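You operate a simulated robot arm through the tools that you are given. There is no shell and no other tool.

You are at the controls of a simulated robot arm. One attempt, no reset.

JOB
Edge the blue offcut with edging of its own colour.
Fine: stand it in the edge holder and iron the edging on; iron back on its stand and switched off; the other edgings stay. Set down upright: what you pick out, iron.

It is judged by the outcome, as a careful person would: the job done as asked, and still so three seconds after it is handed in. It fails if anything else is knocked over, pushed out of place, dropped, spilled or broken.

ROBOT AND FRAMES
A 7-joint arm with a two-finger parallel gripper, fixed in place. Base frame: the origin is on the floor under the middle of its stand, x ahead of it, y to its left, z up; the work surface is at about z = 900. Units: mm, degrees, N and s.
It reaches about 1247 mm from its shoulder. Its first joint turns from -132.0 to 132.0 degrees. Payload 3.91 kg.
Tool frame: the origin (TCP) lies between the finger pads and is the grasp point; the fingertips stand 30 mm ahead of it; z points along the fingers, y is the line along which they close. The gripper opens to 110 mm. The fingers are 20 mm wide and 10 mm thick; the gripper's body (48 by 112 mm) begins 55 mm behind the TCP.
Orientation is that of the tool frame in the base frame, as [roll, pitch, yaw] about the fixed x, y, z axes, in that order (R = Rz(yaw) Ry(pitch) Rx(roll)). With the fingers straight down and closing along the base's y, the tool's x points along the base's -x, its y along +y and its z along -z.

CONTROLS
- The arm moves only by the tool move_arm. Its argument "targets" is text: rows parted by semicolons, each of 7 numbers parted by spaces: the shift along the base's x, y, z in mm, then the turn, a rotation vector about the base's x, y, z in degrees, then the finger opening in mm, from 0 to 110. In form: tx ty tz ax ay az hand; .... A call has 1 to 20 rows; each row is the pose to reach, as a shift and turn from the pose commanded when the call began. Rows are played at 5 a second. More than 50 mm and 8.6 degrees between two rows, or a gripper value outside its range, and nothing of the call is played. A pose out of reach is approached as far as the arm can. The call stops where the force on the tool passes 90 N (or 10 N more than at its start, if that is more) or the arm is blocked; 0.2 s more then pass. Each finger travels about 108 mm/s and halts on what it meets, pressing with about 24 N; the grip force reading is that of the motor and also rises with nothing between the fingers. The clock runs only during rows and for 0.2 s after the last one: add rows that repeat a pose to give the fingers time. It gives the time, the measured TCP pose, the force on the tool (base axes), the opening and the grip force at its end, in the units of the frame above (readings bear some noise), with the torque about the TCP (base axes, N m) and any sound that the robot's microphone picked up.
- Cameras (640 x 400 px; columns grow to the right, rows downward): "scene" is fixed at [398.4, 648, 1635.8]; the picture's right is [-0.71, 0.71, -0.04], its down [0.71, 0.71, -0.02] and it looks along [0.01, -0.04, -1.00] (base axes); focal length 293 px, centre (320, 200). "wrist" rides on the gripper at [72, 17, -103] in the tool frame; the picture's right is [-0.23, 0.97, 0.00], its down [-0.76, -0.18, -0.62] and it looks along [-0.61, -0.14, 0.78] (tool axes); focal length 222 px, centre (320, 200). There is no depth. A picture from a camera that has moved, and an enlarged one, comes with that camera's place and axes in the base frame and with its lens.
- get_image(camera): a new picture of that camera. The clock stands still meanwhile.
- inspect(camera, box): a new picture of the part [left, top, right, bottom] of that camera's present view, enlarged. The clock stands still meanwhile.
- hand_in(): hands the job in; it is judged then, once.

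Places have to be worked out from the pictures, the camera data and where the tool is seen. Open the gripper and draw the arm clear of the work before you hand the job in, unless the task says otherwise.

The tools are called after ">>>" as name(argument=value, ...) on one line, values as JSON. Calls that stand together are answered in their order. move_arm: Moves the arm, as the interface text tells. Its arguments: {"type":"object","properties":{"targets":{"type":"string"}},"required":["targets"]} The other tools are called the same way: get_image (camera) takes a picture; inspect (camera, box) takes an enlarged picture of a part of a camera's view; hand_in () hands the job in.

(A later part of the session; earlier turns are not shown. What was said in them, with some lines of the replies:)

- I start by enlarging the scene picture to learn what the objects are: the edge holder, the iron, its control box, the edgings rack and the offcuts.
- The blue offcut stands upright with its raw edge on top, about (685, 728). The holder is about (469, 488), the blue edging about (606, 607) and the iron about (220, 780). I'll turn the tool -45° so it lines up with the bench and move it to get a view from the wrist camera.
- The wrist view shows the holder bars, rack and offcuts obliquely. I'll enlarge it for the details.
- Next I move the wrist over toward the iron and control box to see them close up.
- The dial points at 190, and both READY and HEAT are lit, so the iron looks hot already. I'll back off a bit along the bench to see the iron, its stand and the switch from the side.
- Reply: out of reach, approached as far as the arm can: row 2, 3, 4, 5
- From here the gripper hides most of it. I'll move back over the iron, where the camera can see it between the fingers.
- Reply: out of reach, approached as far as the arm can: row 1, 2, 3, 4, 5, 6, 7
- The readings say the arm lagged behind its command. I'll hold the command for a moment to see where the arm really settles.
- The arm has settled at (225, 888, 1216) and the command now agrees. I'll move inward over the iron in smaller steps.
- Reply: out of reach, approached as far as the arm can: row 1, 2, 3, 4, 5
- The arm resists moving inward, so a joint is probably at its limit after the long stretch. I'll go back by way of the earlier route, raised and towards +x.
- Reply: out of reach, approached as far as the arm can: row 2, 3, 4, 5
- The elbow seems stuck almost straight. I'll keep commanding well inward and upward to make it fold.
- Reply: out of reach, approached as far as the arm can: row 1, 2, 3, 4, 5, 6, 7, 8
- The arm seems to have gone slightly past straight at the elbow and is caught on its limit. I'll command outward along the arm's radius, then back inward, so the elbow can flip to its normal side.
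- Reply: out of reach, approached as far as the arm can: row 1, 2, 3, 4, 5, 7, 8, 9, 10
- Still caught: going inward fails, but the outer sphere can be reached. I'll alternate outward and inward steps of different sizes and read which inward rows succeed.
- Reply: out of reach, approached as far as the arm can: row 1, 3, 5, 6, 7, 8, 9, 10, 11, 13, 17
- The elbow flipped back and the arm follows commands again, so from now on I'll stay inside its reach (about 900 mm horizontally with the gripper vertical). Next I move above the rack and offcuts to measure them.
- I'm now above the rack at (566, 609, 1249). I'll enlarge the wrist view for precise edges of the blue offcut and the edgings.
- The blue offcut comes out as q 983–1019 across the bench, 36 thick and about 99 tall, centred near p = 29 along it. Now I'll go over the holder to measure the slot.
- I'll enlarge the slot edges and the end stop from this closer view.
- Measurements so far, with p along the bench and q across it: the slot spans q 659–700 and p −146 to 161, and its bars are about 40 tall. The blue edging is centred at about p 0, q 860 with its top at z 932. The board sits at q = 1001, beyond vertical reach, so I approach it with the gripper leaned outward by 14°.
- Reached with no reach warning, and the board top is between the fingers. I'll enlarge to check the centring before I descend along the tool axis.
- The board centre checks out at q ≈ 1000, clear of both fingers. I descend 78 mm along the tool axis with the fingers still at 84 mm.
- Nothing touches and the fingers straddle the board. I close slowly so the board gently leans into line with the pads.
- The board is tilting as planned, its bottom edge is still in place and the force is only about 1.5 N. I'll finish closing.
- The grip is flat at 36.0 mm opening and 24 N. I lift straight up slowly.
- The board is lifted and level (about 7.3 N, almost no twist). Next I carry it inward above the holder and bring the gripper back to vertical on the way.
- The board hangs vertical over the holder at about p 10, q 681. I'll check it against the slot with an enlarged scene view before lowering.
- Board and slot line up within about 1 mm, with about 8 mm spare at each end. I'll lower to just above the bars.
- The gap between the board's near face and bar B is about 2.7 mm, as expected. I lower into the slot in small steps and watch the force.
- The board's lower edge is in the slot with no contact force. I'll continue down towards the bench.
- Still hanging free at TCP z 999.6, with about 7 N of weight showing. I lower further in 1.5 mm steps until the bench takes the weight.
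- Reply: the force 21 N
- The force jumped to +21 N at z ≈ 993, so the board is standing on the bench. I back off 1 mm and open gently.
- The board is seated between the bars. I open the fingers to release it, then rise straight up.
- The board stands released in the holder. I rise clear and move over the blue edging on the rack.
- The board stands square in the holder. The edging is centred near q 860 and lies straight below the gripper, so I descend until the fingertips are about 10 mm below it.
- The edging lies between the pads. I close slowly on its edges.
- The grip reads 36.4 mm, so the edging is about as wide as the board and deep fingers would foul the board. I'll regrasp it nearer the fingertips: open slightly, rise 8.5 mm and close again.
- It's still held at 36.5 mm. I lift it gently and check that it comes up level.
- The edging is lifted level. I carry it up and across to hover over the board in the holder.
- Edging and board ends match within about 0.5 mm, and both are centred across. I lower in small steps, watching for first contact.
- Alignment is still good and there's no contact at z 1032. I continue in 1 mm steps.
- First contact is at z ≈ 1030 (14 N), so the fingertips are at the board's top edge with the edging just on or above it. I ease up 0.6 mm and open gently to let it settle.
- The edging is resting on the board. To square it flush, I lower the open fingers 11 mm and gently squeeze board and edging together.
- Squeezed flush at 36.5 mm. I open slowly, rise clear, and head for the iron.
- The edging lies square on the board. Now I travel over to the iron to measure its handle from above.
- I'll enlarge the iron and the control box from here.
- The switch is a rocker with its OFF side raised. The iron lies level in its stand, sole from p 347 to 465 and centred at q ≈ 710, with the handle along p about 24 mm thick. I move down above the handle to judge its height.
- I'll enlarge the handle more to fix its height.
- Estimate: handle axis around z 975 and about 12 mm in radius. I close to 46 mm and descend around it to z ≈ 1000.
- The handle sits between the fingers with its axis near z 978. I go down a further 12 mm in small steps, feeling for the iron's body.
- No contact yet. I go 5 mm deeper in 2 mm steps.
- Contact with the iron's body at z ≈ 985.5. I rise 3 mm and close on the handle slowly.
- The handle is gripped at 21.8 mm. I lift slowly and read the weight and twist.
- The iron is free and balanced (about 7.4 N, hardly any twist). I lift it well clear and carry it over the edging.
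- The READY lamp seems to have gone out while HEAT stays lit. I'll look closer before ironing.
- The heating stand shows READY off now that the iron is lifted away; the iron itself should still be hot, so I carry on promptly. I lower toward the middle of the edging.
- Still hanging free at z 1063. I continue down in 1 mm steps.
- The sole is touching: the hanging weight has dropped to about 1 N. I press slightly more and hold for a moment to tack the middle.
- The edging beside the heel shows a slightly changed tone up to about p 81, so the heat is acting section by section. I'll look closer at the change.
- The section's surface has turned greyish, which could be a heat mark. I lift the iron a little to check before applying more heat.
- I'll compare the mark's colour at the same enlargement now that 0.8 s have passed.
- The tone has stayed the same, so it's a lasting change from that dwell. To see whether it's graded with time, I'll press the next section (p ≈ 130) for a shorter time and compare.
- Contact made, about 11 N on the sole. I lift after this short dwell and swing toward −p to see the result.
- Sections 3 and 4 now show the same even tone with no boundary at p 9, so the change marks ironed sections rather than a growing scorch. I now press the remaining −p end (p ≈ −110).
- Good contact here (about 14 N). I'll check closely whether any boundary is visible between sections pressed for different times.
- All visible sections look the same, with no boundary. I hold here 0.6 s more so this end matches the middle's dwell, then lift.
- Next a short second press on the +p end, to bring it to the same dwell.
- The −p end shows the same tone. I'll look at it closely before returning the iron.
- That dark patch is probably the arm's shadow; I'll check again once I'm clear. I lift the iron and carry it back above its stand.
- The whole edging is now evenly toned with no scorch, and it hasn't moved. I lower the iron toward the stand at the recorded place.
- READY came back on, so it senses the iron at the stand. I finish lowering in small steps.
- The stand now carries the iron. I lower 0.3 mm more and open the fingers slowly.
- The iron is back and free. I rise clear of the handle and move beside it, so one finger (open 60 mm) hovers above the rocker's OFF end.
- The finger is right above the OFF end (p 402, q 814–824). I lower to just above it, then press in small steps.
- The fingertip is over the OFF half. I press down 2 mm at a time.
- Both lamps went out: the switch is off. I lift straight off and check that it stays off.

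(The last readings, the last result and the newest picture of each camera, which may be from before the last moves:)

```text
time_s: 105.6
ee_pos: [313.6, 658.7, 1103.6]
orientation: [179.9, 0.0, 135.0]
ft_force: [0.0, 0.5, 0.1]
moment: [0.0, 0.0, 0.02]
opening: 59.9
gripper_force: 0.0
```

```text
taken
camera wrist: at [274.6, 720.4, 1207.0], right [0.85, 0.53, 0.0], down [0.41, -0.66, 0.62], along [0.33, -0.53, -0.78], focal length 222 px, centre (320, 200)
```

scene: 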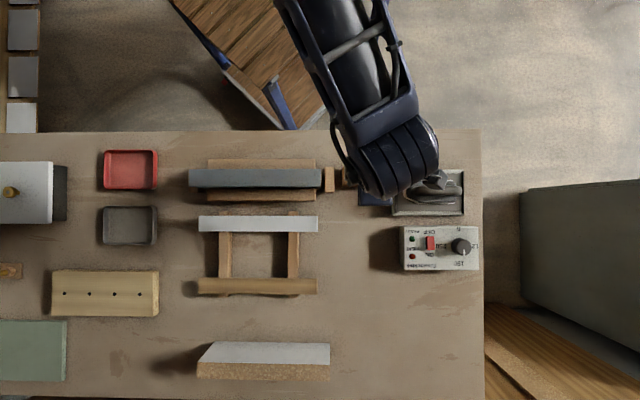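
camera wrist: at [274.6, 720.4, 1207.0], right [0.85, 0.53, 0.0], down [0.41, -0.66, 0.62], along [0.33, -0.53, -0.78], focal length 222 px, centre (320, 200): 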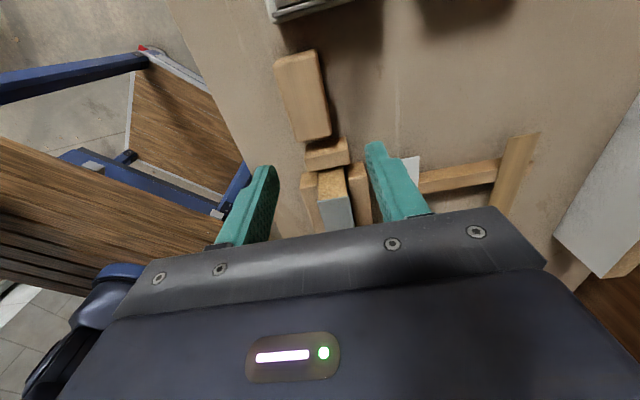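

Switch stays off. I'll look closely at the edging, the iron on its stand and the switch.

>>> inspect(camera="scene", box=[180, 145, 350, 251])

>>> inspect(camera="scene", box=[380, 160, 490, 280])

>>> inspect(camera="wrist", box=[270, 120, 410, 230])

```text
3.76 times, centred on (265, 198) of scene
camera zoom: at [398.4, 648.0, 1635.8], right [-0.71, 0.71, -0.04], down [0.71, 0.71, -0.02], along [0.01, -0.04, -1.0], focal length 1105 px, centre (527, 208)
```

zoom: 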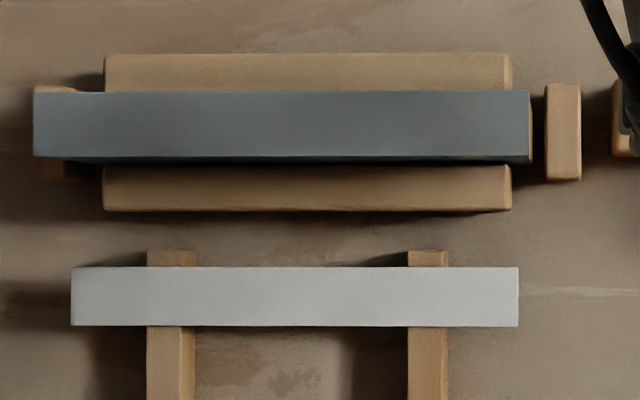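

```text
3.33 times, centred on (435, 220) of scene
camera zoom: at [398.4, 648.0, 1635.8], right [-0.71, 0.71, -0.04], down [0.71, 0.71, -0.02], along [0.01, -0.04, -1.0], focal length 978 px, centre (-63, 133)
```

zoom: 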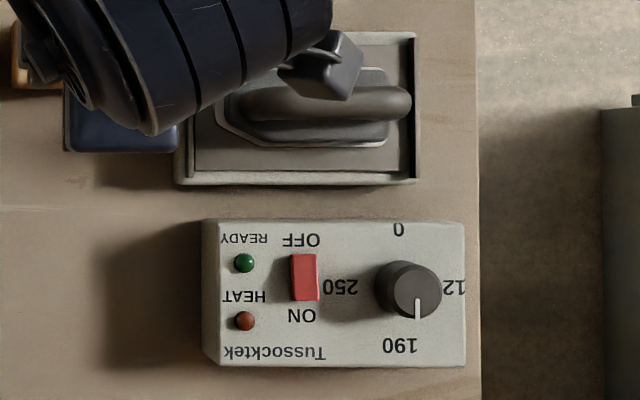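

```text
3.64 times, centred on (340, 175) of wrist
camera zoom: at [274.6, 720.4, 1207.0], right [0.85, 0.53, 0.0], down [0.41, -0.66, 0.62], along [0.33, -0.53, -0.78], focal length 808 px, centre (247, 291)
```

zoom: 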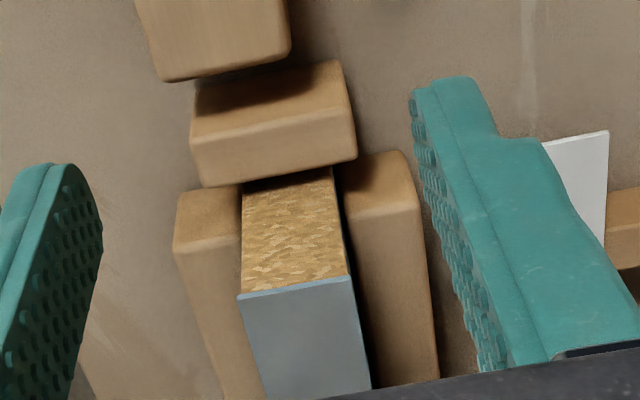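

Everything looks right. To be sure the edging really holds, I'll do a gentle test: grip the edging by its edges and lift about 1 mm to see whether the board's weight comes with it.

>>> move_arm(targets="25 -26 0 0 0 0 56; 55 -58 0 0 0 0 56; 88 -93 0 0 0 0 52; 120 -127 0 0 0 0 50; 146 -155 0 0 0 0 50; 160.3 -169.9 0 0 0 0 50; 160.3 -169.9 -20 0 0 0 50; 160.3 -169.9 -42 0 0 0 50; 160.3 -169.9 -60 0 0 0 50; 160.3 -169.9 -60 0 0 0 50")

>>> get_image(camera="wrist")

>>> inspect(camera="wrist", box=[200, 0, 440, 230])

```text
time_s: 107.8
ee_pos: [475.0, 487.7, 1043.4]
orientation: [180.0, 0.0, 135.0]
ft_force: [0.3, 0.2, -0.5]
moment: [0.0, -0.04, -0.01]
opening: 50.0
gripper_force: 0.1
```

```text
taken
camera wrist: at [436.0, 550.9, 1146.6], right [0.85, 0.53, 0.0], down [0.41, -0.66, 0.62], along [0.33, -0.53, -0.78], focal length 222 px, centre (320, 200)
```

wrist: 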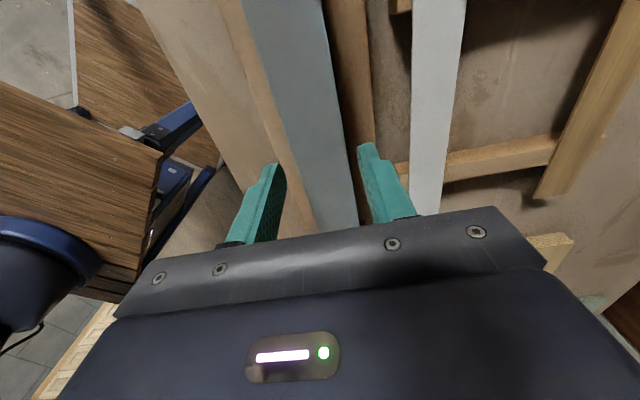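

```text
1.74 times, centred on (320, 115) of wrist
camera zoom: at [436.0, 550.9, 1146.6], right [0.85, 0.53, 0.0], down [0.41, -0.66, 0.62], along [0.33, -0.53, -0.78], focal length 386 px, centre (320, 348)
```

zoom: 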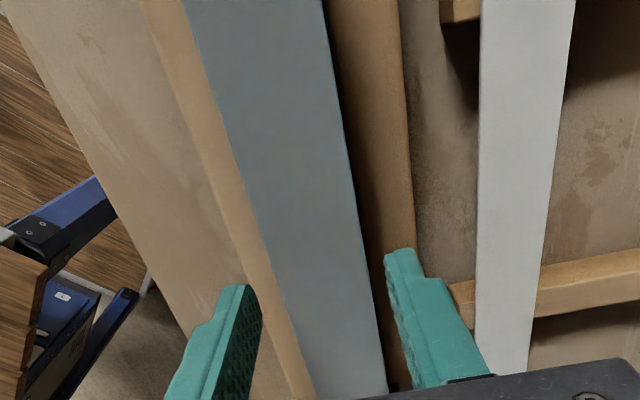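

Aligned over the edging. I lower 16 mm so the fingertips sit just below it and close gently on its edges.

>>> move_arm(targets="0 0 -8 0 0 0 50; 0 0 -16 0 0 0 48; 0 0 -16 0 0 0 45; 0 0 -16 0 0 0 42; 0 0 -16 0 0 0 40; 0 0 -16 0 0 0 38; 0 0 -16 0 0 0 36.5; 0 0 -16 0 0 0 35; 0 0 -16 0 0 0 33; 0 0 -16 0 0 0 33")

```text
time_s: 110.0
ee_pos: [474.1, 487.6, 1026.4]
orientation: [-180.0, 0.0, 135.0]
ft_force: [0.9, 1.8, 0.8]
moment: [0.05, -0.02, 0.01]
opening: 36.5
gripper_force: 23.6
```

Gripping the edging at 36.5 mm. I lift 1.2 mm and read the force.

>>> move_arm(targets="0 0 0.6 0 0 0 33; 0 0 1.2 0 0 0 33; 0 0 1.2 0 0 0 33")

>>> inspect(camera="scene", box=[280, 150, 340, 190])

```text
time_s: 110.8
ee_pos: [474.3, 487.2, 1027.8]
orientation: [-180.0, 0.1, 135.0]
ft_force: [-0.1, -0.1, -6.9]
moment: [0.0, 0.02, 0.04]
opening: 36.6
gripper_force: 24.4
```

```text
10.00 times, centred on (310, 170) of scene
camera zoom: at [398.4, 648.0, 1635.8], right [-0.71, 0.71, -0.04], down [0.71, 0.71, -0.02], along [0.01, -0.04, -1.0], focal length 2934 px, centre (420, 500)
```

zoom: 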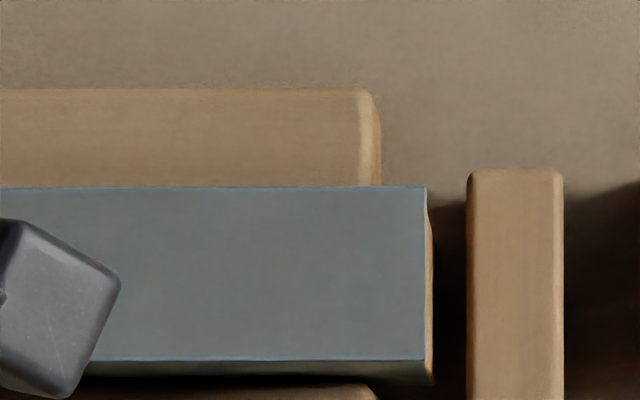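

The full board weight (about 7 N) comes with the edging, so it's bonded. I set it back down, release and rise.

>>> move_arm(targets="0 0 -0.6 0 0 0 33; 0 0 -1.2 0 0 0 33; 0 0 -1.2 0 0 0 35; 0 0 -1.2 0 0 0 37; 0 0 -1.2 0 0 0 39; 0 0 -1.2 0 0 0 43; 0 0 -1.2 0 0 0 48; 0 0 -1.2 0 0 0 52; 0 0 8 0 0 0 52; 0 0 25 0 0 0 52; 0 0 55 0 0 0 60; 0 0 95 0 0 0 80; 0 0 120 0 0 0 100")

>>> inspect(camera="scene", box=[180, 140, 350, 246])

>>> inspect(camera="wrist", box=[200, 0, 440, 230])

```text
time_s: 113.6
ee_pos: [475.2, 488.6, 1148.7]
orientation: [180.0, 0.0, 135.0]
ft_force: [-0.4, -0.3, 0.2]
moment: [-0.02, 0.0, -0.02]
opening: 100.3
gripper_force: 0.0
```

```text
3.76 times, centred on (265, 193) of scene
camera zoom: at [398.4, 648.0, 1635.8], right [-0.71, 0.71, -0.04], down [0.71, 0.71, -0.02], along [0.01, -0.04, -1.0], focal length 1105 px, centre (527, 226)
```

zoom: 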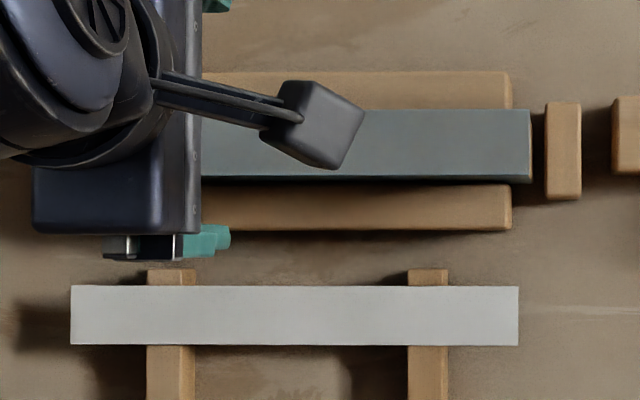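

```text
1.74 times, centred on (320, 115) of wrist
camera zoom: at [436.8, 551.3, 1252.0], right [0.85, 0.53, 0.0], down [0.41, -0.66, 0.62], along [0.33, -0.53, -0.78], focal length 386 px, centre (320, 348)
```

zoom: 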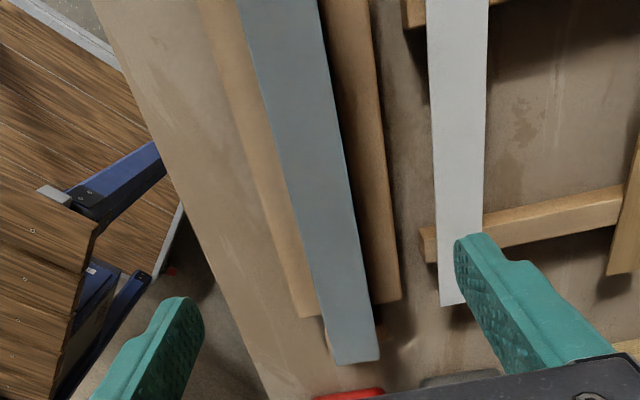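

The board stands in the holder with the edging on. I raise the arm and draw it back clear of the work, then take a final look.

>>> move_arm(targets="0 0 40 0 0 0 110; 0 0 80 0 0 0 110; -20 0 110 0 0 0 110; -55 0 115 0 0 0 110; -95 0 115 0 0 0 110; -130 0 115 0 0 0 110; -160 0 115 0 0 0 110; -180 -10 115 0 0 0 110; -180 -10 115 0 0 0 110")

>>> get_image(camera="scene")

>>> inspect(camera="scene", box=[370, 150, 500, 280])

>>> inspect(camera="scene", box=[170, 140, 350, 310])

```text
time_s: 115.6
ee_pos: [295.1, 478.7, 1264.2]
orientation: [180.0, 0.0, 134.9]
ft_force: [0.4, -0.3, -0.5]
moment: [-0.01, 0.0, 0.0]
opening: 109.9
gripper_force: 0.2
```

```text
taken
```

scene: 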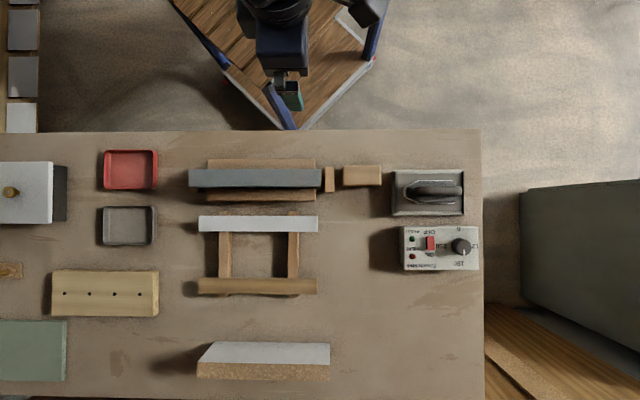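

```text
3.08 times, centred on (435, 215) of scene
camera zoom: at [398.4, 648.0, 1635.8], right [-0.71, 0.71, -0.04], down [0.71, 0.71, -0.02], along [0.01, -0.04, -1.0], focal length 903 px, centre (-34, 154)
```

zoom: 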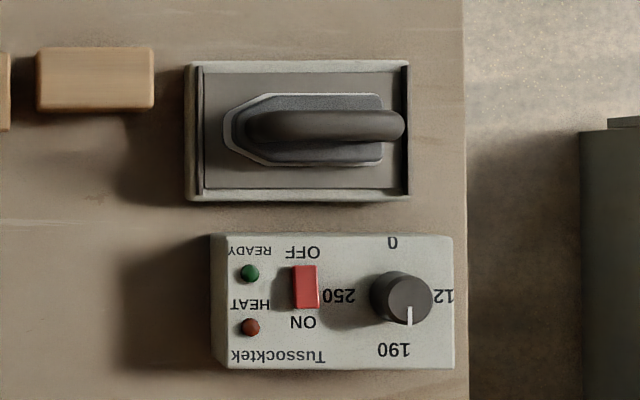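

```text
2.35 times, centred on (260, 225) of scene
camera zoom: at [398.4, 648.0, 1635.8], right [-0.71, 0.71, -0.04], down [0.71, 0.71, -0.02], along [0.01, -0.04, -1.0], focal length 690 px, centre (461, 141)
```

zoom: 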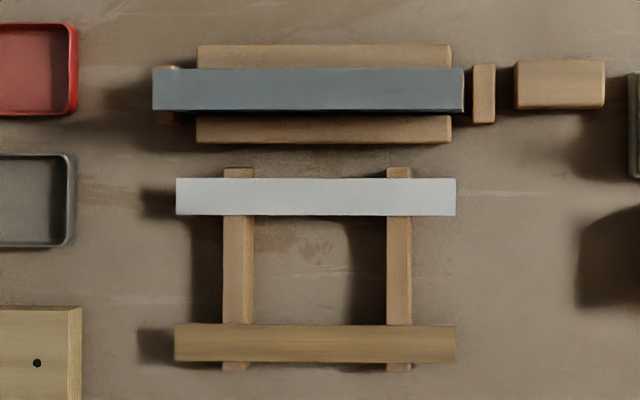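

The final view shows the blue offcut upright in the holder with its blue edging bonded along the whole length. The iron is on its stand with the switch off, the other edgings and the grey offcut haven't moved, and the arm is clear with the gripper open. I hand the job in.

>>> hand_in()

```text
The job is handed in.
```

The blue offcut is edged with the blue edging and standing upright in the edge holder, and the job is handed in.

- **Edging:** I pressed it section by section along the whole length. To check the bond, I lifted the board about 1 mm by the edging, and the full weight came with it. The ironed face looks slightly greyer than before, evenly along its length, with no scorch marks that I could see.
- **Iron:** It is back on its stand in the same spot, sole down. The rocker is pressed to OFF and both lamps are out.
- **Everything else:** The white and wood edgings, the grey offcut and the other items on the bench are where they were. The arm is clear with the gripper open.

Early on I stretched the arm too far and the elbow jammed. I freed it in open air above the bench without touching anything.
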